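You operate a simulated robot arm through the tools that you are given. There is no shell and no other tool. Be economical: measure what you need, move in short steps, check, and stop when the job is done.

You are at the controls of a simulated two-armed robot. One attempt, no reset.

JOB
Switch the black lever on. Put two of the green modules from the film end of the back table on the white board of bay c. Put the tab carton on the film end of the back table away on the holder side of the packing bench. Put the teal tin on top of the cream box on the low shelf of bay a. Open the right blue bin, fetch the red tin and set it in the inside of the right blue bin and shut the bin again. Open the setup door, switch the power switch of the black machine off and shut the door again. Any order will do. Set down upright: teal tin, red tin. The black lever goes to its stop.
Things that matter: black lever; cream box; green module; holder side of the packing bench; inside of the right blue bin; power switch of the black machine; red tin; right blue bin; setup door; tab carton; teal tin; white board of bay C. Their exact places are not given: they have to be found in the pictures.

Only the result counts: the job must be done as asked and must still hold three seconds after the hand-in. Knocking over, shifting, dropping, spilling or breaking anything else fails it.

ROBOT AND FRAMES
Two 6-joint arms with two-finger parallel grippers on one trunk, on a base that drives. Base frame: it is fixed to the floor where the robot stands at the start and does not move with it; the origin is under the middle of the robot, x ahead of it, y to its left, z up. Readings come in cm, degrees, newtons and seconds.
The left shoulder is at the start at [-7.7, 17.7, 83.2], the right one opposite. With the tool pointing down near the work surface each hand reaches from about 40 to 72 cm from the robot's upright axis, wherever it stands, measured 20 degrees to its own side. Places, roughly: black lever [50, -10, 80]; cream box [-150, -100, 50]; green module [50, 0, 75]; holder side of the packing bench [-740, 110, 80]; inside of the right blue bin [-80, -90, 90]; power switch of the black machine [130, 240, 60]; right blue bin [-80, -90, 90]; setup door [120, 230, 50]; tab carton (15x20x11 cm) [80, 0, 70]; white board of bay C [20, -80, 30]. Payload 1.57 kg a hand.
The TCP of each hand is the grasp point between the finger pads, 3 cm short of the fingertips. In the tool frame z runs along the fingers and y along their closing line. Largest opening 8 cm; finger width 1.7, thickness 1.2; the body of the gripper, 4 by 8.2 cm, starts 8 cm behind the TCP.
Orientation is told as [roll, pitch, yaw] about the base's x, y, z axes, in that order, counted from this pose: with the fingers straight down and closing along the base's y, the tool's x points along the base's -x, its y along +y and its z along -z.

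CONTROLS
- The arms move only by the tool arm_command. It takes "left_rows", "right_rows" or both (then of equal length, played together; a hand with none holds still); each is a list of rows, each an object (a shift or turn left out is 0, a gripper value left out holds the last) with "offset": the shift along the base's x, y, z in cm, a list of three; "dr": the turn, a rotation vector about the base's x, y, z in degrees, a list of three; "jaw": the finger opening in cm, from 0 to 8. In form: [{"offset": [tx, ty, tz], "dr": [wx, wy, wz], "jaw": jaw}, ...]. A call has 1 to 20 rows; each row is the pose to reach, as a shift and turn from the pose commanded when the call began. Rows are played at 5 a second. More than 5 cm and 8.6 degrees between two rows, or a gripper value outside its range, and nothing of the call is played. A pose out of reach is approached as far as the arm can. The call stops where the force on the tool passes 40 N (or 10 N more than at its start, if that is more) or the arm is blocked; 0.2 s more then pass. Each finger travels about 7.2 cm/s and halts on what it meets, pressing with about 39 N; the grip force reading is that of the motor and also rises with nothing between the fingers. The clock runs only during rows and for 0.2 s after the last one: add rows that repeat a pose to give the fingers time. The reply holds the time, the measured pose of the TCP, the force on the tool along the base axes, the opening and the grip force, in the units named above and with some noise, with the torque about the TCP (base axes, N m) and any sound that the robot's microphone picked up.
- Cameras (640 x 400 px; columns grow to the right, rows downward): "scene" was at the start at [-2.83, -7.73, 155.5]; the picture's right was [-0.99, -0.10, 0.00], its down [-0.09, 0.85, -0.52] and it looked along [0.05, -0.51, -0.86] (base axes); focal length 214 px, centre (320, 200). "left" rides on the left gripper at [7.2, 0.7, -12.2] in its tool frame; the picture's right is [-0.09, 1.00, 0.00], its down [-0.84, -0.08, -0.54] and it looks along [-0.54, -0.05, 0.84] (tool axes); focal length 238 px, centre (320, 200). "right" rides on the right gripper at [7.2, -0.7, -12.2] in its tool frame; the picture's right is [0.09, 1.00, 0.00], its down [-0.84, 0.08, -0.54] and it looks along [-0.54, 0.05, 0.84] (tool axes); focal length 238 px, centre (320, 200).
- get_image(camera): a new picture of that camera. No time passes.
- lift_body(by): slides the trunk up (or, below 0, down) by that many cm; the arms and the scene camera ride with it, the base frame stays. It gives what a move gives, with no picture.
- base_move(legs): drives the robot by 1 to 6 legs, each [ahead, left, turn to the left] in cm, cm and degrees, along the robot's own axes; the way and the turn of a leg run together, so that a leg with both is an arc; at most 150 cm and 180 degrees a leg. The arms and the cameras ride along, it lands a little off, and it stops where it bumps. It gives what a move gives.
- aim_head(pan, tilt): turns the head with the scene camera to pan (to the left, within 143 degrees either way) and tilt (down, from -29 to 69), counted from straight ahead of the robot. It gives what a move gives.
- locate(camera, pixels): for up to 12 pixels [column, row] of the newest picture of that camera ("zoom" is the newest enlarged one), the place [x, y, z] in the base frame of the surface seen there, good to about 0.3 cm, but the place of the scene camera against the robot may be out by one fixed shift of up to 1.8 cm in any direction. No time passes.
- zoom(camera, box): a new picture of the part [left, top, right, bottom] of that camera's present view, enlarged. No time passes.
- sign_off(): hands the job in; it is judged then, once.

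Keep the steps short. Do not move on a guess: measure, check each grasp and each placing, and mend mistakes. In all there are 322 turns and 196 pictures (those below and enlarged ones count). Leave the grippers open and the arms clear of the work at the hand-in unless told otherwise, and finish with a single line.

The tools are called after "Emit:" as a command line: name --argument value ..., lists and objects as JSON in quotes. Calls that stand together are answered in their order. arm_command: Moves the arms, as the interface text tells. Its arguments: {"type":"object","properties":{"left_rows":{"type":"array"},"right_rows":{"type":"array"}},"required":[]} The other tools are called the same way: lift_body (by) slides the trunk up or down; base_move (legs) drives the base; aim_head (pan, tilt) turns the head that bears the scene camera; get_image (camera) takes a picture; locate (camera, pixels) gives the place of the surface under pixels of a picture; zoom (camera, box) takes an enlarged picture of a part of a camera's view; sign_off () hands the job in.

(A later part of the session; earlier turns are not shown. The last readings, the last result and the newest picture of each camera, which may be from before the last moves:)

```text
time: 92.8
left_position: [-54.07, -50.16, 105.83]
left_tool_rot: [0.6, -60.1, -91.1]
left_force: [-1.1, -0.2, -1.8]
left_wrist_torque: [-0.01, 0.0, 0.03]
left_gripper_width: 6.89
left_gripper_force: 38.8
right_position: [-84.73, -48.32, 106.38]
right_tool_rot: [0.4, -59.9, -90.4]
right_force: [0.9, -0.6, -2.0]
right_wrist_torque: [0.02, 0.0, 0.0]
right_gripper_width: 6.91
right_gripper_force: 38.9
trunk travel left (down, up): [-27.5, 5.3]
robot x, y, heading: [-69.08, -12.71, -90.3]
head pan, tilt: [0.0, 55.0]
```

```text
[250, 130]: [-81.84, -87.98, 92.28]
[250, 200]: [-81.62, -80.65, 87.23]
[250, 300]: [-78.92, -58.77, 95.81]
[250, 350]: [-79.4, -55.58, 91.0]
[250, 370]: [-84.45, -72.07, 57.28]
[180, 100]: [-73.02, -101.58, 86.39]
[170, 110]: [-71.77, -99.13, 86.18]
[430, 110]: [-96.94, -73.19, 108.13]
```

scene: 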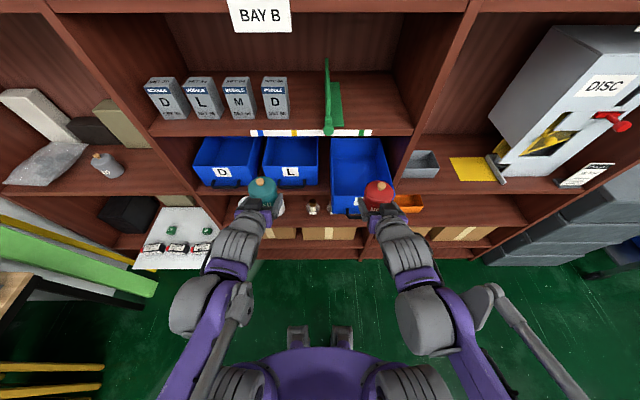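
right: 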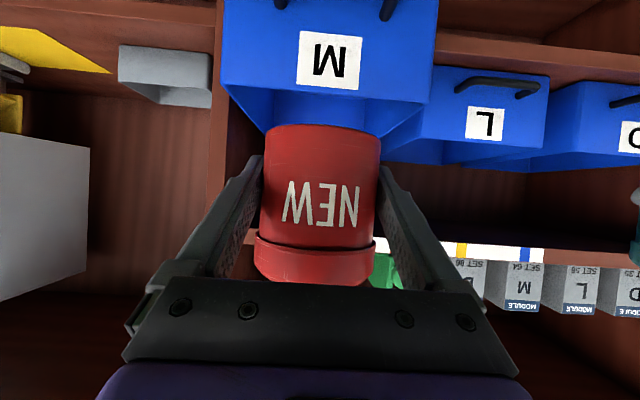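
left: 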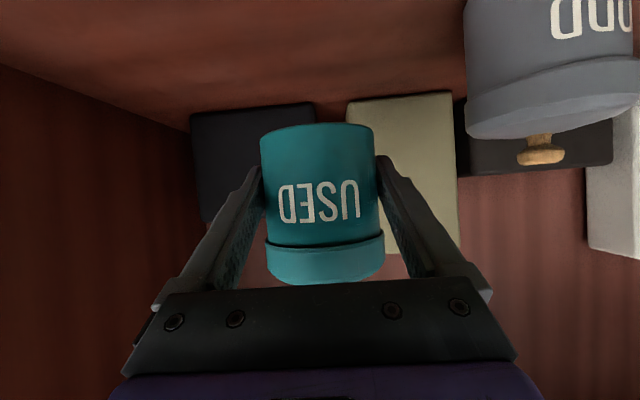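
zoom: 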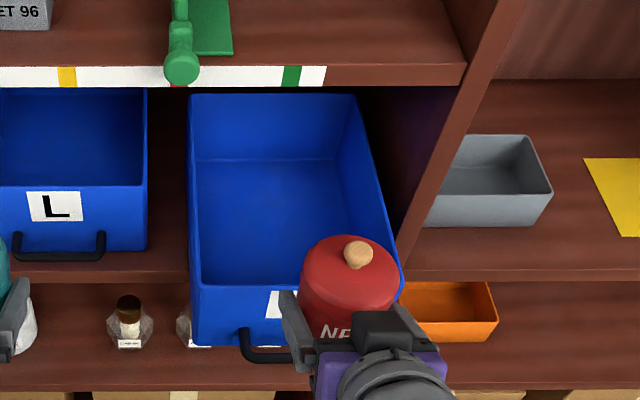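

I need the hand's thickness behind the fingers to judge the clearance over the bin rim; I measure it on the scene picture.

Emit:
zoom --camera "scene" --box '[340, 160, 460, 280]'

Emit:
locate --camera "zoom" --pixels '[[245, 170], [210, 195], [190, 215], [270, 215], [230, 250], [300, 270], [340, 290], [265, 300], [380, 330], [330, 360], [250, 275], [205, 80]]'

```text
3.33 times, centred on (400, 220) of scene
```

zoom: 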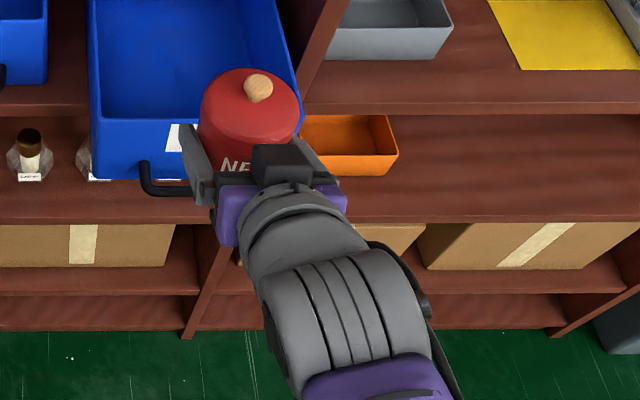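

```text
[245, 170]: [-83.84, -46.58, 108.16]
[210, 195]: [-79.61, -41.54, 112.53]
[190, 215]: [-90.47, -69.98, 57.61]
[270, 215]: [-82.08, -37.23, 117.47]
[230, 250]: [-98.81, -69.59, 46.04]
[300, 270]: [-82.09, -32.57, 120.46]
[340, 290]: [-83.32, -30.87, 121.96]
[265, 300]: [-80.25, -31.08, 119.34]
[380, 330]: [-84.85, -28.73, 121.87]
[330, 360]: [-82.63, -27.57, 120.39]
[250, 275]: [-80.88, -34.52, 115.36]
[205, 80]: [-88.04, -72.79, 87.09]
```

Wrist radius is about 4 cm. Keeping the hand at 60° I can slide in along its own axis over the rim to y≈-81. First half of the path, then a check.

Emit:
arm_command --right_rows '[{"offset": [0, 0, 3.5]}, {"offset": [0.3, -4.1, 1.2]}, {"offset": [0.5, -8.2, -1.2]}, {"offset": [0.5, -12.3, -3.6]}, {"offset": [0.5, -16.4, -5.9]}, {"offset": [0.5, -16.4, -5.9]}]'

Emit:
get_image --camera "scene"

Emit:
zoom --camera "scene" --box '[300, 100, 460, 240]'

Emit:
get_image --camera "right"

```text
time: 94.2
left_position: [-54.19, -50.01, 105.92]
left_tool_rot: [0.6, -60.0, -91.1]
left_force: [0.3, 1.0, -1.1]
left_wrist_torque: [0.02, 0.02, 0.0]
left_gripper_width: 6.89
left_gripper_force: 38.7
right_position: [-84.3, -64.67, 100.52]
right_tool_rot: [0.3, -59.8, -90.6]
right_force: [-0.5, 0.3, -0.9]
right_wrist_torque: [0.0, 0.04, 0.0]
right_gripper_width: 6.9
right_gripper_force: 39.1
trunk travel left (down, up): [-27.5, 5.3]
robot x, y, heading: [-69.14, -12.7, -90.1]
head pan, tilt: [0.0, 55.0]
```

```text
131 pictures are left
```

scene: 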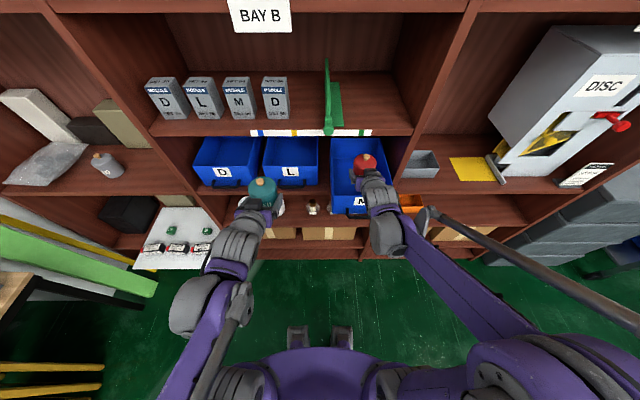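

```text
2.86 times, centred on (380, 170) of scene
```

zoom: 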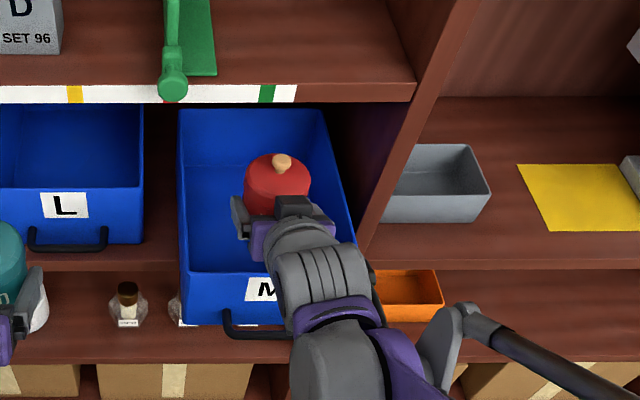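

```text
129 pictures are left
```

right: 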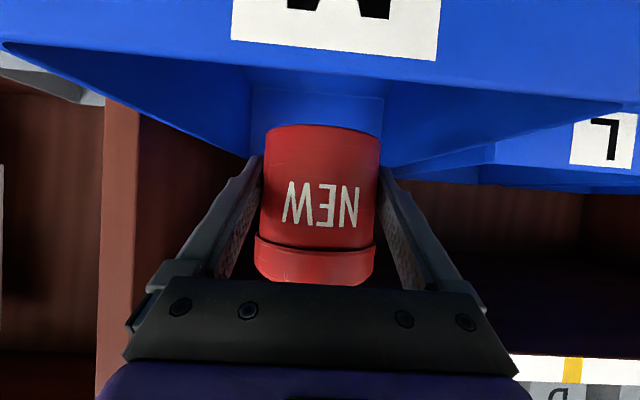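

Inside the rim and clear. Second half of the path, staying 1.5 cm above the floor.

Emit:
arm_command --right_rows '[{"offset": [0, -4.1, -2.4]}, {"offset": [0, -8.2, -4.7]}, {"offset": [0, -12.3, -7.1]}, {"offset": [0, -16, -9.2]}, {"offset": [0, -16, -9.2]}]'

Emit:
get_image --camera "scene"

Emit:
zoom --camera "scene" --box '[300, 100, 460, 240]'

```text
time: 95.2
left_position: [-54.07, -50.17, 105.94]
left_tool_rot: [0.4, -59.9, -91.0]
left_force: [0.4, 0.4, -1.6]
left_wrist_torque: [0.04, -0.01, -0.04]
left_gripper_width: 6.88
left_gripper_force: 38.9
right_position: [-84.28, -79.02, 92.77]
right_tool_rot: [0.2, -60.3, -90.3]
right_force: [0.8, -1.7, 16.1]
right_wrist_torque: [2.49, 0.02, -0.07]
right_gripper_width: 6.87
right_gripper_force: 39.3
trunk travel left (down, up): [-27.5, 5.3]
robot x, y, heading: [-69.23, -12.6, -90.4]
head pan, tilt: [0.0, 55.0]
stopped in row 4 (right hand): the force on the tool passed its limit at 71 N (the readings are from after the stop); the commanded pose is now the measured one
```

```text
128 pictures are left
```

scene: 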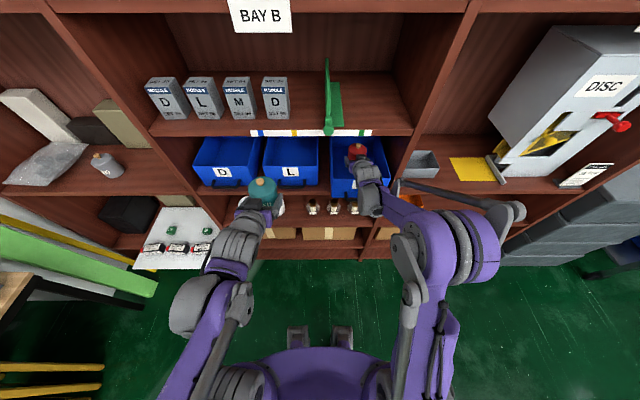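

```text
2.86 times, centred on (380, 170) of scene
```

zoom: 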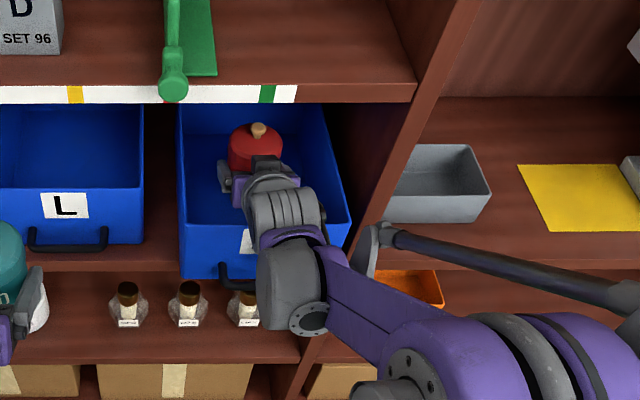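

The hand touched the bin: it slid inward some. I measure where bin, wrist and tin are now.

Emit:
locate --camera "zoom" --pixels '[[215, 245], [215, 262], [210, 215], [230, 285], [280, 195], [290, 240], [330, 230], [345, 290], [290, 290], [255, 130], [315, 320]]'

Emit:
get_image --camera "right"

```text
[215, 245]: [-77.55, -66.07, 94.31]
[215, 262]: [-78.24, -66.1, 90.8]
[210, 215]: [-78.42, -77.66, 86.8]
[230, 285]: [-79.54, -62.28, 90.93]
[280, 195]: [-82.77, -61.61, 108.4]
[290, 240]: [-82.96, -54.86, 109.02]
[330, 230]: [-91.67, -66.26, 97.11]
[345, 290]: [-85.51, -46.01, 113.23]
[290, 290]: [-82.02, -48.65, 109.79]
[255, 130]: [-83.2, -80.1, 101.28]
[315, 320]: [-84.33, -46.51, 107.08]
```

```text
126 pictures are left
```

right: 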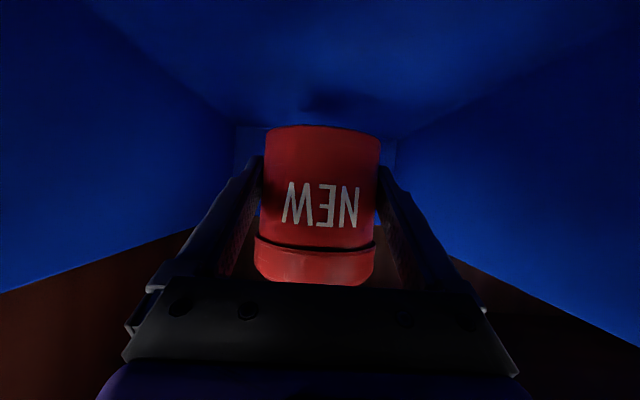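

Emit:
locate --camera "scene" --pixels '[[490, 240], [460, 225], [515, 210], [430, 225], [470, 270], [400, 215], [420, 185], [430, 300]]'

```text
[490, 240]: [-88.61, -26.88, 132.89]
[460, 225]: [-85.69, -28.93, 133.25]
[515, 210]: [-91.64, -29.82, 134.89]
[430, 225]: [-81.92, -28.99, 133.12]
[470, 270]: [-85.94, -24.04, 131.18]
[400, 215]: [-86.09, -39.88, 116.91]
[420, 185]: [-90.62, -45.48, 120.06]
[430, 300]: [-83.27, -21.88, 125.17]
```

The elbow is high and free. I raise the hand 2.5 cm to free any contact and read the forces.

Emit:
arm_command --right_rows '[{"offset": [0, 0, 1.2]}, {"offset": [0, 0, 2.5]}, {"offset": [0, 0, 2.5]}]'

Emit:
zoom --camera "scene" --box '[310, 120, 420, 220]'

Emit:
locate --camera "zoom" --pixels '[[140, 235], [250, 75], [200, 185], [180, 150], [270, 235], [150, 280], [330, 150], [200, 140], [150, 165]]'

```text
time: 96.0
left_position: [-54.22, -50.22, 105.92]
left_tool_rot: [0.6, -60.0, -91.1]
left_force: [0.1, 0.7, -0.5]
left_wrist_torque: [0.03, 0.01, -0.03]
left_gripper_width: 6.89
left_gripper_force: 39.6
right_position: [-84.32, -79.17, 95.26]
right_tool_rot: [0.3, -60.2, -90.4]
right_force: [-0.7, 0.5, -2.1]
right_wrist_torque: [0.03, 0.0, -0.01]
right_gripper_width: 6.88
right_gripper_force: 39.1
trunk travel left (down, up): [-27.5, 5.3]
robot x, y, heading: [-69.59, -12.54, -90.1]
head pan, tilt: [0.0, 55.0]
```

```text
4.00 times, centred on (365, 170) of scene
```

zoom: 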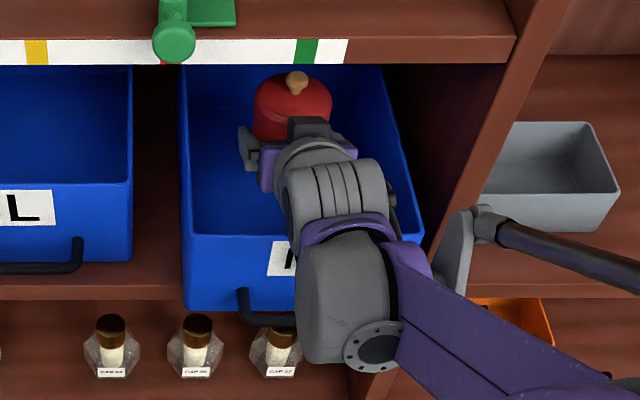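

```text
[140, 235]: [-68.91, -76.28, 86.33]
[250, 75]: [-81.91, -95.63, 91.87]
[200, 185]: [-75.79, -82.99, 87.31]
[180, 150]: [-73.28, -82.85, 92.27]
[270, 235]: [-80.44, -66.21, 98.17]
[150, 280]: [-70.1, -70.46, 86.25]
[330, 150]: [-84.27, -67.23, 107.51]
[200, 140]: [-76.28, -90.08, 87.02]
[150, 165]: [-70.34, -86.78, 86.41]
```

Free again. Bin front is at -65.9, back at -95. I drive the base 8.5 cm ahead with the tin above the floor, so the wrist passes the rim, then lower.

Emit:
base_move --legs '[[8.5, 0, 0]]'

Emit:
zoom --camera "scene" --box '[290, 100, 450, 240]'

Emit:
get_image --camera "right"

```text
time: 97.0
left_position: [-54.22, -56.99, 105.8]
left_tool_rot: [0.6, -59.8, -91.1]
left_force: [-0.1, 0.1, -0.8]
left_wrist_torque: [0.0, -0.03, -0.02]
left_gripper_width: 6.91
left_gripper_force: 38.5
right_position: [-84.38, -85.54, 94.82]
right_tool_rot: [0.3, -59.1, -90.4]
right_force: [0.2, -0.5, -1.8]
right_wrist_torque: [0.04, 0.01, 0.0]
right_gripper_width: 6.87
right_gripper_force: 39.2
trunk travel left (down, up): [-27.5, 5.3]
robot x, y, heading: [-69.21, -19.65, -90.3]
head pan, tilt: [0.0, 55.0]
stopped in leg 1: the force on the tool passed its limit at 123 N (the readings are from after the stop); the commanded pose is now the measured one
```

```text
2.86 times, centred on (370, 170) of scene
```

zoom: 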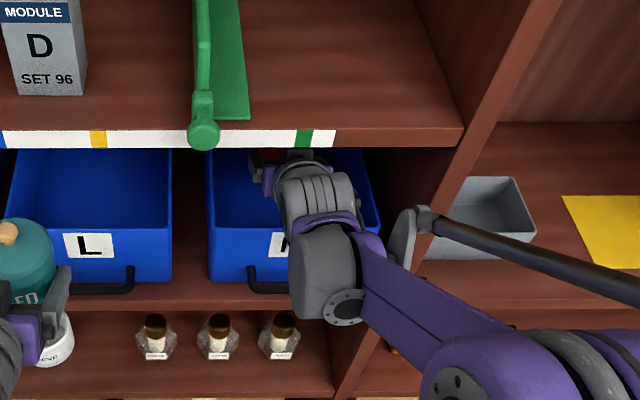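

```text
123 pictures are left
```

right: 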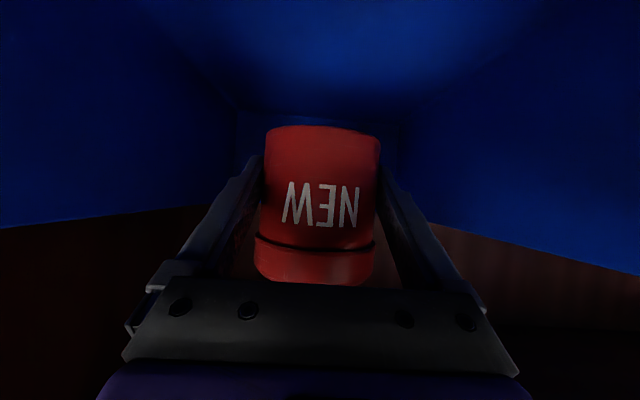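

The underside of the hand is bulkier than thought and pushes the bin shut, so this grip angle cannot lower the tin in. I back out horizontally (bin may slide along), then up, and will regrip steeper.

Emit:
arm_command --right_rows '[{"offset": [0, 2, 0.4]}, {"offset": [0, 5, 0.4]}, {"offset": [0, 8, 0.4]}, {"offset": [0, 10, 0.4]}, {"offset": [0, 10, 0.4]}]'

Emit:
zoom --camera "scene" --box '[290, 100, 450, 240]'

Emit:
locate --camera "zoom" --pixels '[[225, 265], [240, 240], [275, 140], [300, 145], [340, 140], [420, 130]]'

```text
time: 98.2
left_position: [-54.23, -56.88, 105.94]
left_tool_rot: [0.7, -60.1, -91.0]
left_force: [-0.1, 0.4, -1.2]
left_wrist_torque: [0.01, 0.01, 0.01]
left_gripper_width: 6.89
left_gripper_force: 39.0
right_position: [-84.28, -75.46, 95.2]
right_tool_rot: [0.2, -59.3, -90.6]
right_force: [0.5, 0.5, 2.5]
right_wrist_torque: [0.17, 0.21, -0.01]
right_gripper_width: 6.9
right_gripper_force: 38.9
trunk travel left (down, up): [-27.5, 5.3]
robot x, y, heading: [-69.33, -19.51, -90.1]
head pan, tilt: [0.0, 55.0]
```

```text
2.86 times, centred on (370, 170) of scene
```

zoom: 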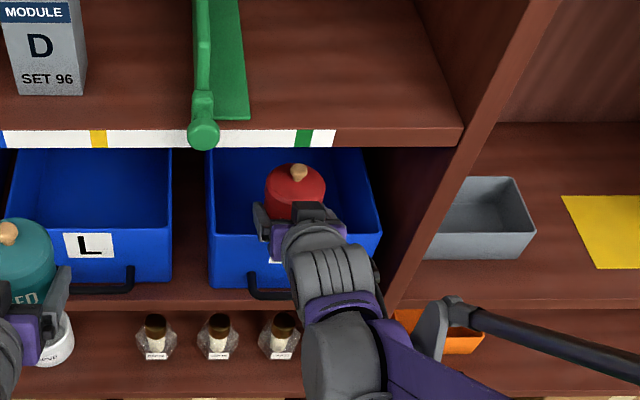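

```text
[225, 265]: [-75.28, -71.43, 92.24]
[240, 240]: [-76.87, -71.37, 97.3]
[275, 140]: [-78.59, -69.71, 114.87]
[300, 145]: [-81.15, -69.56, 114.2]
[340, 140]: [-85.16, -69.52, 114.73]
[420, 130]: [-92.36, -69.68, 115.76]
```

Bin is back near shut. I go on out and upward.

Emit:
arm_command --right_rows '[{"offset": [0, 2, 1.2]}, {"offset": [0, 4, 2.5]}, {"offset": [0, 6, 4.5]}, {"offset": [0, 9, 7.5]}, {"offset": [0, 13, 9]}, {"offset": [0, 17, 10]}, {"offset": [0, 21, 10]}, {"offset": [0, 24, 10]}]'

Emit:
get_image --camera "scene"

```text
time: 100.0
left_position: [-54.24, -56.9, 105.84]
left_tool_rot: [0.6, -60.2, -91.1]
left_force: [-0.7, 0.0, -1.8]
left_wrist_torque: [0.01, -0.02, 0.0]
left_gripper_width: 6.9
left_gripper_force: 38.5
right_position: [-84.41, -51.39, 105.15]
right_tool_rot: [0.4, -59.2, -90.7]
right_force: [0.6, 0.2, -1.4]
right_wrist_torque: [0.01, -0.01, 0.0]
right_gripper_width: 6.87
right_gripper_force: 38.9
trunk travel left (down, up): [-27.5, 5.3]
robot x, y, heading: [-69.67, -19.45, -90.3]
head pan, tilt: [0.0, 55.0]
```

```text
121 pictures are left
```

scene: 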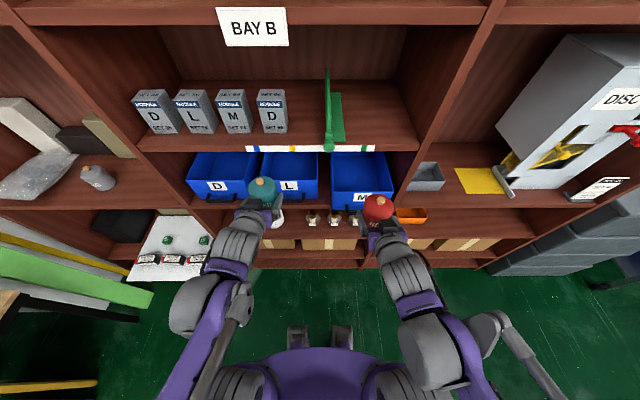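

Emit:
get_image --camera "right"

Emit:
locate --camera "scene" --pixels '[[340, 197], [345, 188], [390, 190], [360, 165], [425, 175], [440, 190], [410, 165], [290, 185]]'

```text
120 pictures are left
```

right: 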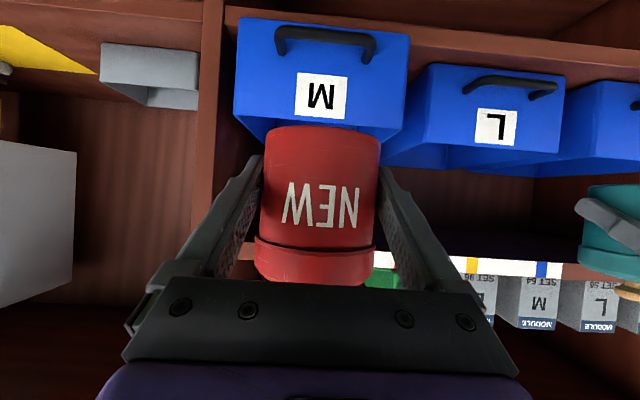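

```text
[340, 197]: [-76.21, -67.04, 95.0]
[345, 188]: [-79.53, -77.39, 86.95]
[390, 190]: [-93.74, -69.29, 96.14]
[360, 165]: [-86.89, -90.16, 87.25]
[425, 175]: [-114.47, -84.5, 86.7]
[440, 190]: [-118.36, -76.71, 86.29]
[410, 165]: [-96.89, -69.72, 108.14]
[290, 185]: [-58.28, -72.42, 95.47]
```

The bin stands 5 cm open. I drive back to bay C to set the red tin down and regrip it later.

Emit:
base_move --legs '[[0, 69, 0.3]]'

Emit:
get_image --camera "scene"

```text
time: 106.5
left_position: [14.36, -57.35, 105.83]
left_tool_rot: [0.6, -60.0, -90.9]
left_force: [0.1, 0.5, -1.1]
left_wrist_torque: [0.0, 0.01, -0.01]
left_gripper_width: 6.89
left_gripper_force: 38.7
right_position: [-15.67, -51.73, 105.22]
right_tool_rot: [0.3, -59.1, -90.6]
right_force: [0.5, 0.2, -2.4]
right_wrist_torque: [-0.01, -0.03, -0.02]
right_gripper_width: 6.9
right_gripper_force: 38.7
trunk travel left (down, up): [-27.5, 5.3]
robot x, y, heading: [-0.94, -19.56, -90.3]
head pan, tilt: [0.0, 55.0]
```

```text
119 pictures are left
```

scene: 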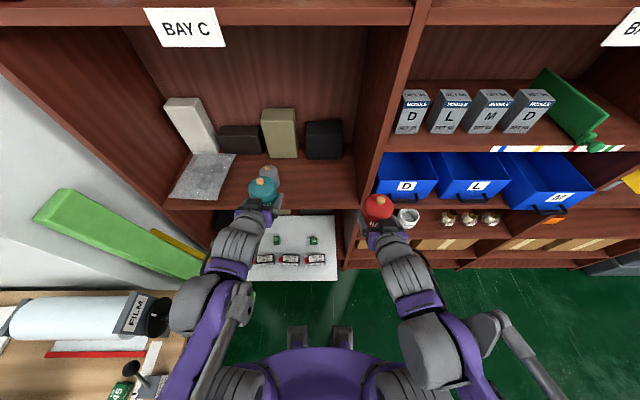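

Emit:
arm_command --right_rows '[{"offset": [3, -2, -3], "dr": [-0.8, 0, 0]}, {"offset": [6, -4.5, -6], "dr": [-0.8, 0, 0]}, {"offset": [9, -7, -8.5], "dr": [-0.8, 0, 0]}, {"offset": [9.7, -11, -10.5], "dr": [-0.8, 0, 0]}, {"offset": [9.7, -15.5, -12], "dr": [-0.8, 0, 0]}, {"offset": [9.7, -20, -13], "dr": [-0.8, 0, 0]}, {"offset": [9.7, -24.3, -14], "dr": [-0.8, 0, 0]}, {"offset": [9.7, -25.3, -15.5], "dr": [-0.8, 0, 0]}, {"offset": [9.7, -25.3, -16.5], "dr": [-0.8, 0, 0]}, {"offset": [9.7, -25.3, -17.0], "dr": [-0.8, 0, 0]}, {"offset": [9.7, -25.3, -17.0], "dr": [-0.8, 0, 0]}]'

Emit:
get_image --camera "right"

```text
time: 108.9
left_position: [14.4, -57.21, 106.02]
left_tool_rot: [0.6, -60.1, -91.0]
left_force: [0.6, -0.1, -2.0]
left_wrist_torque: [0.0, 0.02, 0.03]
left_gripper_width: 6.91
left_gripper_force: 39.8
right_position: [-6.09, -77.14, 88.23]
right_tool_rot: [0.4, -60.2, -90.5]
right_force: [-0.5, -4.2, 10.9]
right_wrist_torque: [0.05, 0.21, 0.1]
right_gripper_width: 6.9
right_gripper_force: 39.0
trunk travel left (down, up): [-27.5, 5.3]
robot x, y, heading: [-0.48, -19.77, -90.4]
head pan, tilt: [0.0, 55.0]
```

```text
118 pictures are left
```

right: 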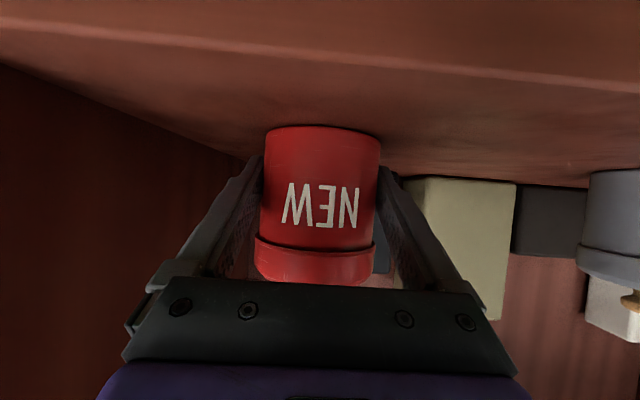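

It stands on the shelf (10 N contact). I open and retreat along the fingers, then return the hand to the 22° handle pose.

Emit:
arm_command --right_rows '[{"offset": [0, 0, 0.2], "jaw": 8}, {"offset": [0, 0, 0.2], "jaw": 8}, {"offset": [0, 4, 2.5]}, {"offset": [0, 8, 4.8]}, {"offset": [0, 12, 7.1]}, {"offset": [0, 16, 9.4], "dr": [7, 0, 0]}, {"offset": [-1, 20, 11.5], "dr": [15, 0, 0], "jaw": 0}, {"offset": [-4, 23, 13.5], "dr": [23, 0, 0], "jaw": 0}, {"offset": [-7, 26, 15.5], "dr": [31, 0, 0], "jaw": 0}, {"offset": [-10, 29, 17.5], "dr": [38.2, 0, 0], "jaw": 0}]'

Emit:
get_image --camera "right"

Emit:
base_move --legs '[[-7, -69, 0]]'

Emit:
get_image --camera "right"

```text
time: 111.1
left_position: [14.39, -57.19, 105.96]
left_tool_rot: [0.6, -60.0, -91.0]
left_force: [0.4, 0.5, -0.9]
left_wrist_torque: [0.05, -0.01, 0.0]
left_gripper_width: 6.9
left_gripper_force: 38.5
right_position: [-15.9, -48.01, 105.78]
right_tool_rot: [0.0, -21.7, -90.3]
right_force: [0.6, 0.0, -0.3]
right_wrist_torque: [0.01, 0.03, -0.02]
right_gripper_width: 0.0
right_gripper_force: 21.4
trunk travel left (down, up): [-27.5, 5.3]
robot x, y, heading: [-0.6, -19.64, -90.1]
head pan, tilt: [0.0, 55.0]
```

```text
117 pictures are left
```

right: 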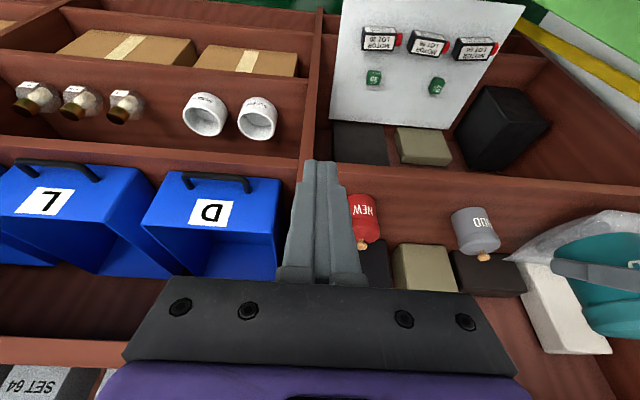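

```text
time: 117.6
left_position: [-54.88, -50.1, 105.98]
left_tool_rot: [0.6, -60.1, -90.8]
left_force: [-0.3, 0.2, -1.0]
left_wrist_torque: [0.01, 0.0, 0.01]
left_gripper_width: 6.85
left_gripper_force: 39.2
right_position: [-85.25, -40.92, 105.62]
right_tool_rot: [0.0, -21.9, -90.2]
right_force: [0.3, -0.6, -0.1]
right_wrist_torque: [0.0, 0.01, 0.03]
right_gripper_width: 0.0
right_gripper_force: 21.7
trunk travel left (down, up): [-27.5, 5.3]
robot x, y, heading: [-69.74, -12.69, -90.0]
head pan, tilt: [0.0, 55.0]
```

```text
116 pictures are left
```

right: 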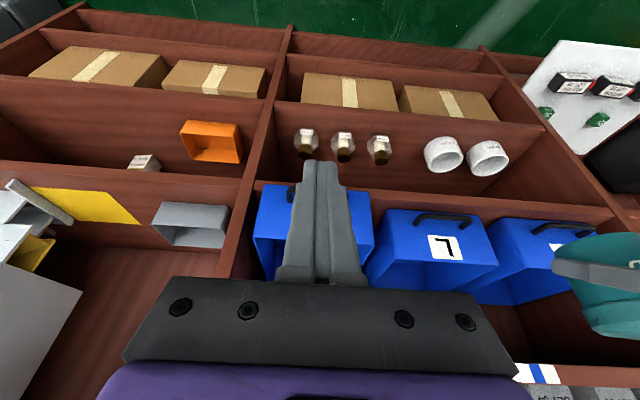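

Emit:
locate --camera "right" --pixels '[[364, 215], [270, 215], [360, 200], [290, 188], [365, 240]]'

```text
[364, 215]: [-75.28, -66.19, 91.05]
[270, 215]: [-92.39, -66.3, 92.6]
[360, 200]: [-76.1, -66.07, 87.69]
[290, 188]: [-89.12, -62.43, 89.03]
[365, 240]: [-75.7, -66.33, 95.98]
```

Handle bar now at y≈-62.6. I hook behind it and pull the front to about y=-56.5.

Emit:
arm_command --right_rows '[{"offset": [0.3, -4.5, -1]}, {"offset": [0.5, -9, -2]}, {"offset": [0.8, -13.5, -3]}, {"offset": [0.8, -18, -4]}, {"offset": [0.8, -22.5, -5]}, {"offset": [0.8, -23.1, -7.5]}, {"offset": [0.8, -23.1, -11.5]}, {"offset": [0.8, -23.1, -15.3]}, {"offset": [0.8, -23.1, -15.3]}]'

Emit:
get_image --camera "right"

```text
time: 119.6
left_position: [-54.84, -49.98, 105.78]
left_tool_rot: [0.6, -60.0, -90.9]
left_force: [-0.4, 0.4, -2.1]
left_wrist_torque: [-0.03, 0.01, 0.02]
left_gripper_width: 6.88
left_gripper_force: 39.2
right_position: [-84.42, -63.86, 90.46]
right_tool_rot: [0.0, -21.8, -90.2]
right_force: [-0.5, -0.2, 0.9]
right_wrist_torque: [0.02, -0.02, 0.03]
right_gripper_width: 0.0
right_gripper_force: 21.2
trunk travel left (down, up): [-27.5, 5.3]
robot x, y, heading: [-70.05, -12.73, -90.5]
head pan, tilt: [0.0, 55.0]
```

```text
115 pictures are left
```

right: 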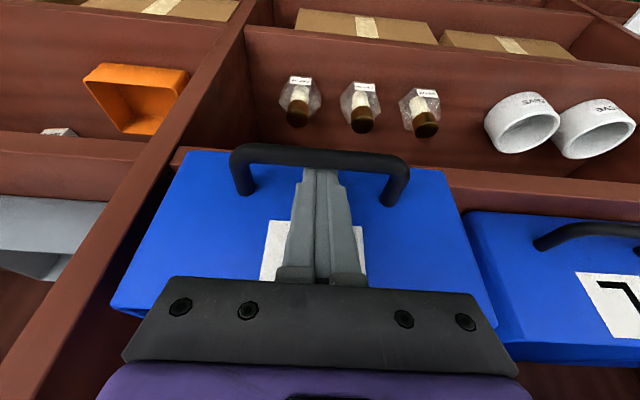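

Hooked. Pull 10.4 cm, then unhook and rise.

Emit:
arm_command --right_rows '[{"offset": [0, 2.5, 0]}, {"offset": [0, 5, 0]}, {"offset": [0, 7.5, 0]}, {"offset": [0, 10.4, 0]}, {"offset": [0, 10.4, 0]}, {"offset": [0, 9.9, 0]}, {"offset": [0, 9.9, 4]}, {"offset": [0, 9.9, 8]}, {"offset": [0, 12, 12]}, {"offset": [0, 14, 15], "jaw": 8}, {"offset": [0, 16, 17], "jaw": 8}]'

Emit:
get_image --camera "scene"

Emit:
locate --camera "scene" --pixels '[[335, 205], [340, 190], [360, 150], [380, 195], [335, 190]]'

```text
time: 122.0
left_position: [-54.97, -50.01, 105.85]
left_tool_rot: [0.6, -60.0, -90.9]
left_force: [-0.6, 0.0, -2.5]
left_wrist_torque: [0.02, 0.02, 0.01]
left_gripper_width: 6.9
left_gripper_force: 39.0
right_position: [-84.57, -47.78, 107.4]
right_tool_rot: [0.0, -21.9, -90.2]
right_force: [0.6, 0.8, 0.2]
right_wrist_torque: [-0.06, -0.02, -0.02]
right_gripper_width: 7.99
right_gripper_force: 0.6
trunk travel left (down, up): [-27.5, 5.3]
robot x, y, heading: [-70.05, -12.17, -90.3]
head pan, tilt: [0.0, 55.0]
```

```text
114 pictures are left
```

scene: 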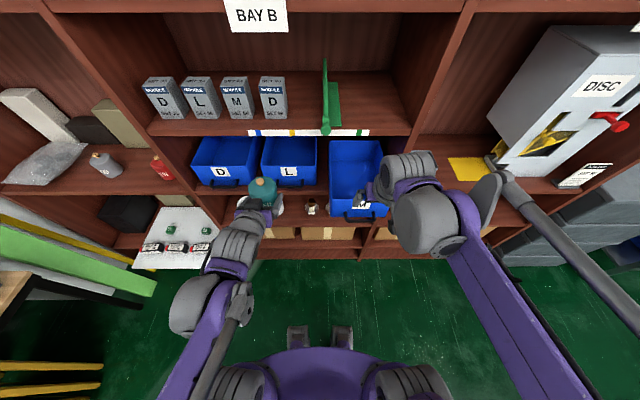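

```text
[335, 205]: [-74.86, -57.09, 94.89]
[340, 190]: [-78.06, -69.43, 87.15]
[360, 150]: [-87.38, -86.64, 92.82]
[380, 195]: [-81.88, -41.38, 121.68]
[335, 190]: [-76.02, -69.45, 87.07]
```

Bin open again (front ≈ -57). Back to bay C for the red tin with the hand tilted 30°.

Emit:
base_move --legs '[[3, 69, 0.3]]'

Emit:
arm_command --right_rows '[{"offset": [3, -1, 0], "dr": [-4, 0, 0]}, {"offset": [6, -3, -0.5], "dr": [-8, 0, 0]}, {"offset": [9.5, -6, -1], "dr": [-8.1, 0, 0]}, {"offset": [9.5, -10.5, -1], "dr": [-8.1, 0, 0]}, {"offset": [9.5, -14, -1], "dr": [-8.1, 0, 0]}, {"offset": [9.5, -14, -1], "dr": [-8.1, 0, 0]}]'

Emit:
get_image --camera "right"

```text
time: 128.5
left_position: [14.63, -52.72, 105.85]
left_tool_rot: [0.6, -60.1, -90.3]
left_force: [0.6, -0.8, -1.5]
left_wrist_torque: [0.02, 0.0, 0.03]
left_gripper_width: 6.9
left_gripper_force: 38.6
right_position: [-15.05, -50.94, 107.39]
right_tool_rot: [0.0, -21.8, -89.5]
right_force: [-0.7, 0.7, -0.5]
right_wrist_torque: [0.01, 0.05, 0.02]
right_gripper_width: 8.03
right_gripper_force: 0.2
trunk travel left (down, up): [-27.5, 5.3]
robot x, y, heading: [-0.95, -15.17, -89.5]
head pan, tilt: [0.0, 55.0]
```

```text
time: 129.9
left_position: [14.66, -52.65, 105.91]
left_tool_rot: [0.6, -60.0, -90.2]
left_force: [-0.2, 0.1, -2.6]
left_wrist_torque: [0.01, 0.02, -0.01]
left_gripper_width: 6.88
left_gripper_force: 39.3
right_position: [-5.57, -64.85, 106.32]
right_tool_rot: [0.0, -29.9, -89.6]
right_force: [-0.4, 0.4, -1.5]
right_wrist_torque: [-0.02, -0.02, 0.05]
right_gripper_width: 8.01
right_gripper_force: 0.0
trunk travel left (down, up): [-27.5, 5.3]
robot x, y, heading: [-1.19, -14.95, -89.2]
head pan, tilt: [0.0, 55.0]
```

```text
113 pictures are left
```

right: 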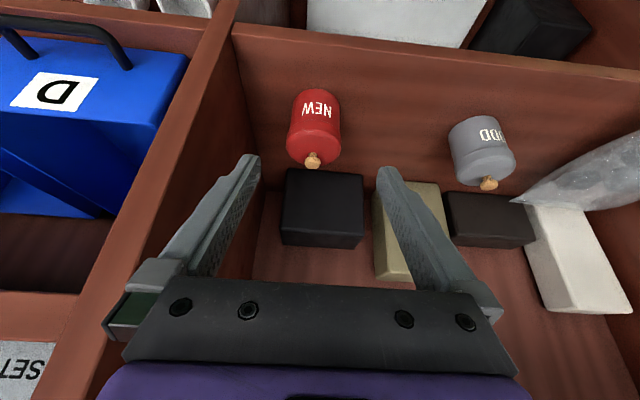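

Emit:
zoom --camera "right" --box '[260, 70, 380, 190]'

Emit:
locate --camera "zoom" --pixels '[[176, 298], [188, 280], [188, 230], [145, 250], [265, 250], [190, 215], [195, 130], [200, 75], [130, 260], [268, 300]]'

```text
3.33 times, centred on (320, 130) of right
```

zoom: 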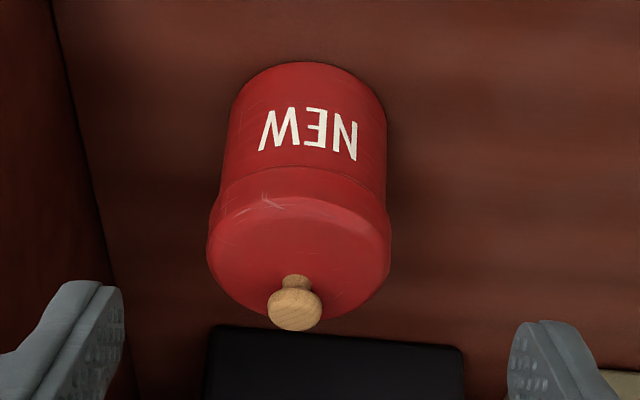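

```text
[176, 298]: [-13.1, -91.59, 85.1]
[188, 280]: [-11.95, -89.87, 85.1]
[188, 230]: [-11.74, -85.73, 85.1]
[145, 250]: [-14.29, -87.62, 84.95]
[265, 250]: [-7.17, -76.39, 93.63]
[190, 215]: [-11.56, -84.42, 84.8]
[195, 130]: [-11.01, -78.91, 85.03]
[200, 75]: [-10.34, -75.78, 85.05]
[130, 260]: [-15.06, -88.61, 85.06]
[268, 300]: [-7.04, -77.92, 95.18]
```

Emit:
locate --camera "zoom" --pixels '[[296, 310], [298, 240], [300, 185], [305, 130], [215, 245], [385, 245], [235, 120], [380, 125], [308, 66], [296, 272]]'

```text
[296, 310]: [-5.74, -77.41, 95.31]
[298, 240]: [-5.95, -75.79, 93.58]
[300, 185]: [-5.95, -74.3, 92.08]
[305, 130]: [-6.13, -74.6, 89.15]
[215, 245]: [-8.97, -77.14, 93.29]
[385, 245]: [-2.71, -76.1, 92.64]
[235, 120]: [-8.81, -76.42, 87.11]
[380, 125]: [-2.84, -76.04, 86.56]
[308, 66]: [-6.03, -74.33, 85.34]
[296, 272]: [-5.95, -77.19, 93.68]
```

Tin centre is [-6.0, -77.95]. I advance along the 60° steep axis to grip the body just below the lid.

Emit:
arm_command --right_rows '[{"offset": [-0.2, -2.5, -2.2]}, {"offset": [-0.45, -4.9, -4.5]}, {"offset": [-0.45, -6.9, -8]}, {"offset": [-0.45, -8.9, -11.4]}, {"offset": [-0.45, -10.9, -14.9]}, {"offset": [-0.45, -12.4, -17.4]}, {"offset": [-0.45, -12.4, -17.4]}, {"offset": [-0.45, -12.4, -17.4], "jaw": 5}, {"offset": [-0.45, -12.4, -17.4], "jaw": 5}, {"offset": [-0.45, -12.4, -17.4], "jaw": 5}, {"offset": [-0.45, -12.4, -17.4], "jaw": 5}]'

Emit:
get_image --camera "right"

```text
time: 132.3
left_position: [14.66, -52.72, 105.86]
left_tool_rot: [0.5, -60.0, -90.4]
left_force: [0.0, 0.7, -1.0]
left_wrist_torque: [0.0, 0.0, 0.02]
left_gripper_width: 6.9
left_gripper_force: 38.6
right_position: [-5.91, -77.33, 88.93]
right_tool_rot: [-0.1, -29.9, -89.5]
right_force: [0.5, 0.8, -0.1]
right_wrist_torque: [0.01, -0.01, 0.0]
right_gripper_width: 6.92
right_gripper_force: 38.9
trunk travel left (down, up): [-27.5, 5.3]
robot x, y, heading: [-1.1, -15.56, -89.0]
head pan, tilt: [0.0, 55.0]
```

```text
111 pictures are left
```

right: 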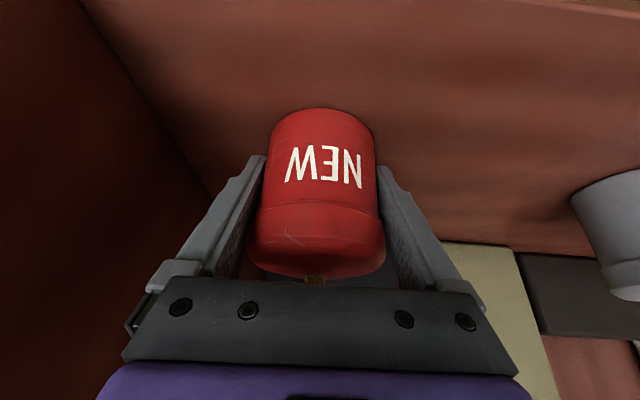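

6.92 cm, no snap: it holds the body. I lift and draw back.

Emit:
arm_command --right_rows '[{"offset": [0, 0, 2]}, {"offset": [0, 0, 5]}, {"offset": [0, 2, 9]}, {"offset": [0, 5, 12.5]}, {"offset": [0, 9, 15]}, {"offset": [0, 13, 17]}, {"offset": [-2, 17, 18]}, {"offset": [-4, 21, 19]}, {"offset": [-7, 24, 20]}, {"offset": [-9, 27, 20]}]'

Emit:
get_image --camera "right"

Emit:
base_move --legs '[[-3, -69, -0.7]]'

Emit:
get_image --camera "right"

Emit:
get_image --camera "scene"

```text
time: 134.5
left_position: [14.46, -52.52, 105.92]
left_tool_rot: [0.6, -60.0, -90.4]
left_force: [0.4, -0.6, -1.8]
left_wrist_torque: [0.02, 0.01, 0.0]
left_gripper_width: 6.91
left_gripper_force: 39.0
right_position: [-15.09, -50.35, 108.83]
right_tool_rot: [0.0, -30.0, -89.5]
right_force: [0.1, 0.2, -1.5]
right_wrist_torque: [-0.02, 0.0, 0.0]
right_gripper_width: 6.91
right_gripper_force: 39.0
trunk travel left (down, up): [-27.5, 5.3]
robot x, y, heading: [-1.08, -15.6, -89.7]
head pan, tilt: [0.0, 55.0]
```

```text
110 pictures are left
```

right: 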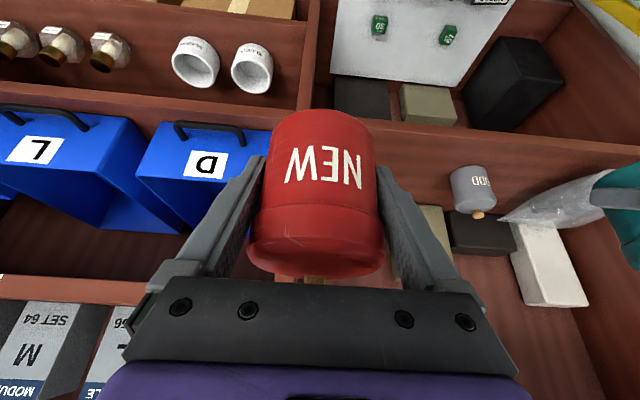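

```text
time: 141.0
left_position: [-54.63, -50.29, 105.85]
left_tool_rot: [0.7, -60.0, -91.1]
left_force: [0.0, -0.7, -1.5]
left_wrist_torque: [0.04, 0.0, -0.02]
left_gripper_width: 6.9
left_gripper_force: 39.0
right_position: [-84.28, -47.53, 108.81]
right_tool_rot: [-0.1, -29.9, -90.2]
right_force: [0.4, 0.3, -1.2]
right_wrist_torque: [-0.03, -0.01, 0.0]
right_gripper_width: 6.88
right_gripper_force: 39.0
trunk travel left (down, up): [-27.5, 5.3]
robot x, y, heading: [-69.87, -12.44, -90.1]
head pan, tilt: [0.0, 55.0]
```

```text
109 pictures are left
```

right: 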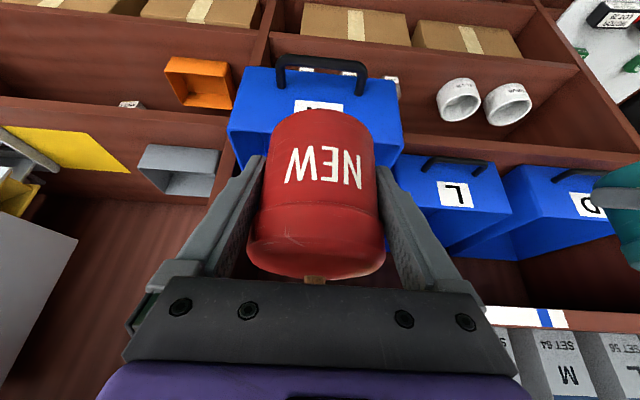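

```text
108 pictures are left
```

scene: 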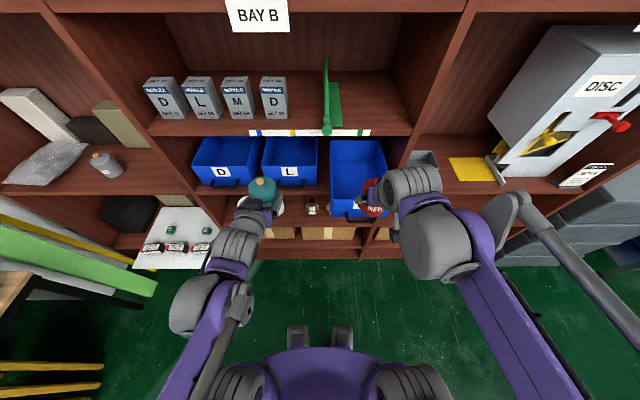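

Emit:
locate --camera "right" --pixels '[[240, 140], [395, 130], [260, 100], [385, 105], [250, 80], [290, 58], [398, 152], [500, 320]]'

Emit:
locate --camera "scene" --pixels '[[337, 203], [345, 190], [345, 170], [375, 160], [335, 180]]'

```text
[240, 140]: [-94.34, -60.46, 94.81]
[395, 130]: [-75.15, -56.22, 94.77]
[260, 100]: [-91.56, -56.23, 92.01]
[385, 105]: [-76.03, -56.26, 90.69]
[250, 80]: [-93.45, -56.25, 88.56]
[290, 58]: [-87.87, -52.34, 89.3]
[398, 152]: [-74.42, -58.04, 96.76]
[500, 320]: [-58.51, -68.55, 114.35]
```

```text
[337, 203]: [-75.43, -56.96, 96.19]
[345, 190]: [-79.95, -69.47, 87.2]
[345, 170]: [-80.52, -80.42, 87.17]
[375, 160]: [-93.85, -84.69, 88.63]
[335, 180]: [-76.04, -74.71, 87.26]
```

Bin inner front at y≈-57. I take the tin over the rim and down along the 60° axis to tin centre y≈-65.3.

Emit:
arm_command --right_rows '[{"offset": [0, -4, -1.5]}, {"offset": [0, -8.5, -3.5]}, {"offset": [0, -13, -5.5]}, {"offset": [0, -14.5, -8.5]}, {"offset": [0, -15.5, -11]}, {"offset": [0, -16.2, -14]}, {"offset": [0, -16.8, -17]}, {"offset": [0, -17, -18.2]}, {"offset": [0, -17, -18.2]}]'

Emit:
zoom --camera "scene" --box '[300, 110, 440, 230]'

Emit:
get_image --camera "right"

```text
time: 143.0
left_position: [-54.62, -50.06, 105.95]
left_tool_rot: [0.7, -59.9, -91.0]
left_force: [0.2, 0.4, -1.0]
left_wrist_torque: [-0.01, 0.0, -0.01]
left_gripper_width: 6.86
left_gripper_force: 38.6
right_position: [-84.24, -64.57, 90.68]
right_tool_rot: [0.0, -30.0, -90.1]
right_force: [-0.1, 0.1, -1.1]
right_wrist_torque: [0.03, -0.06, -0.02]
right_gripper_width: 6.9
right_gripper_force: 39.3
trunk travel left (down, up): [-27.5, 5.3]
robot x, y, heading: [-69.8, -13.08, -90.1]
head pan, tilt: [0.0, 55.0]
```

```text
3.33 times, centred on (370, 170) of scene
```

zoom: 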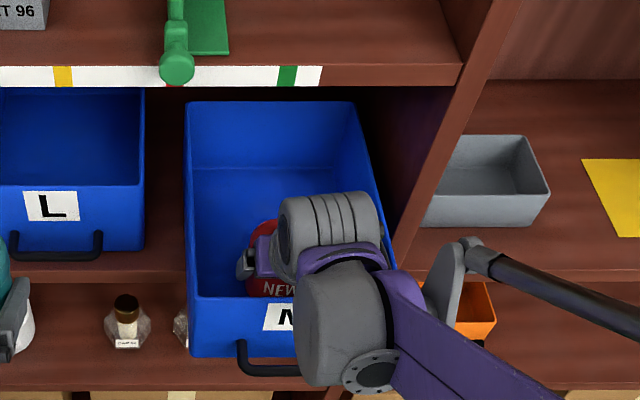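

```text
106 pictures are left
```

right: 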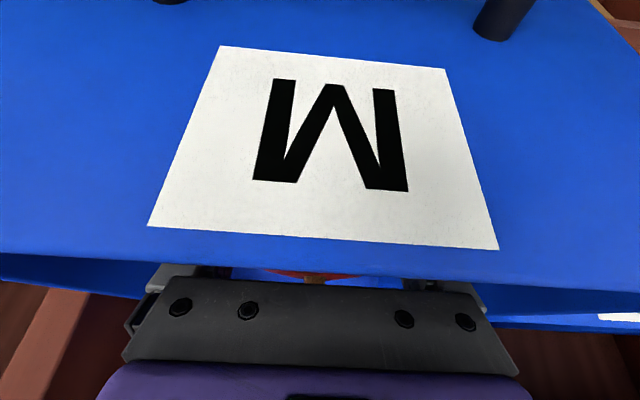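

No contact so far. I lower the last bit until it touches.

Emit:
arm_command --right_rows '[{"offset": [0, 0, -0.3]}, {"offset": [0, 0, -0.6]}, {"offset": [0, 0, -0.8]}, {"offset": [0, 0, -0.8]}]'

```text
time: 144.0
left_position: [-54.65, -50.07, 105.9]
left_tool_rot: [0.6, -60.0, -90.9]
left_force: [-0.2, -0.4, -3.3]
left_wrist_torque: [0.02, -0.02, -0.04]
left_gripper_width: 6.9
left_gripper_force: 38.9
right_position: [-84.2, -64.47, 89.83]
right_tool_rot: [-0.1, -30.0, -90.2]
right_force: [-0.5, 0.1, -1.4]
right_wrist_torque: [-0.04, 0.02, 0.0]
right_gripper_width: 6.88
right_gripper_force: 38.9
trunk travel left (down, up): [-27.5, 5.3]
robot x, y, heading: [-69.92, -12.56, -90.5]
head pan, tilt: [0.0, 55.0]
```

Emit:
arm_command --right_rows '[{"offset": [0, 0, -0.2]}, {"offset": [0, 0, -0.4]}, {"offset": [0, 0, -0.6]}, {"offset": [0, 0, -0.8]}, {"offset": [0, 0, -0.8]}]'

```text
time: 145.2
left_position: [-54.63, -49.94, 105.98]
left_tool_rot: [0.5, -60.1, -90.9]
left_force: [-0.8, 0.7, -0.6]
left_wrist_torque: [0.01, 0.05, 0.01]
left_gripper_width: 6.88
left_gripper_force: 39.0
right_position: [-84.08, -64.41, 89.31]
right_tool_rot: [-0.1, -30.1, -90.2]
right_force: [-3.7, -0.9, 35.5]
right_wrist_torque: [-0.23, -0.22, -0.04]
right_gripper_width: 6.89
right_gripper_force: 39.2
trunk travel left (down, up): [-27.5, 5.3]
robot x, y, heading: [-69.56, -12.45, -90.2]
head pan, tilt: [0.0, 55.0]
```

Contact (35 N). I relieve it slightly, open, and retreat along the fingers.

Emit:
arm_command --right_rows '[{"offset": [0, 0, 0.4]}, {"offset": [0, 0, 0.4], "jaw": 8}, {"offset": [0, 0, 0.4], "jaw": 8}, {"offset": [0, 0, 0.4], "jaw": 8}, {"offset": [0, 1.7, 3.4]}, {"offset": [0, 3.7, 6.9]}, {"offset": [0, 5.7, 10.4]}, {"offset": [0, 7.7, 13.9]}, {"offset": [0, 11, 17]}, {"offset": [0, 15, 19]}]'

Emit:
get_image --camera "right"

Emit:
get_image --camera "scene"

```text
time: 147.4
left_position: [-54.62, -49.93, 105.9]
left_tool_rot: [0.7, -60.0, -91.0]
left_force: [0.5, 0.5, -0.6]
left_wrist_torque: [0.01, -0.01, 0.0]
left_gripper_width: 6.9
left_gripper_force: 38.6
right_position: [-84.02, -49.31, 108.04]
right_tool_rot: [-0.1, -30.0, -90.2]
right_force: [0.7, 0.7, 0.2]
right_wrist_torque: [0.02, 0.03, -0.04]
right_gripper_width: 8.0
right_gripper_force: 0.0
trunk travel left (down, up): [-27.5, 5.3]
robot x, y, heading: [-70.06, -12.45, -90.1]
head pan, tilt: [0.0, 55.0]
```

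```text
105 pictures are left
```

right: 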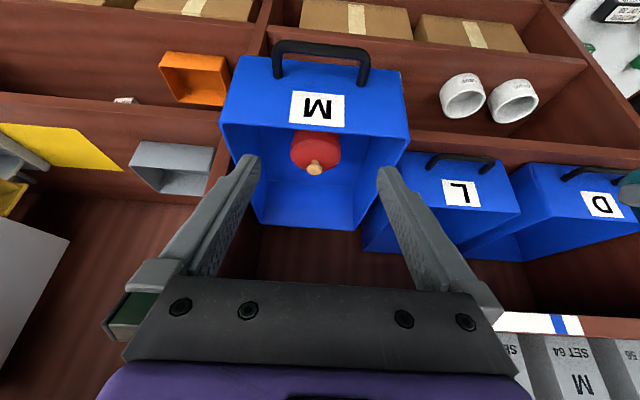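

```text
104 pictures are left
```

scene: 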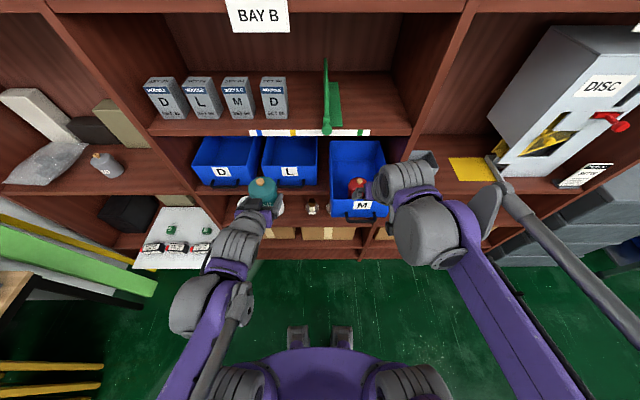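

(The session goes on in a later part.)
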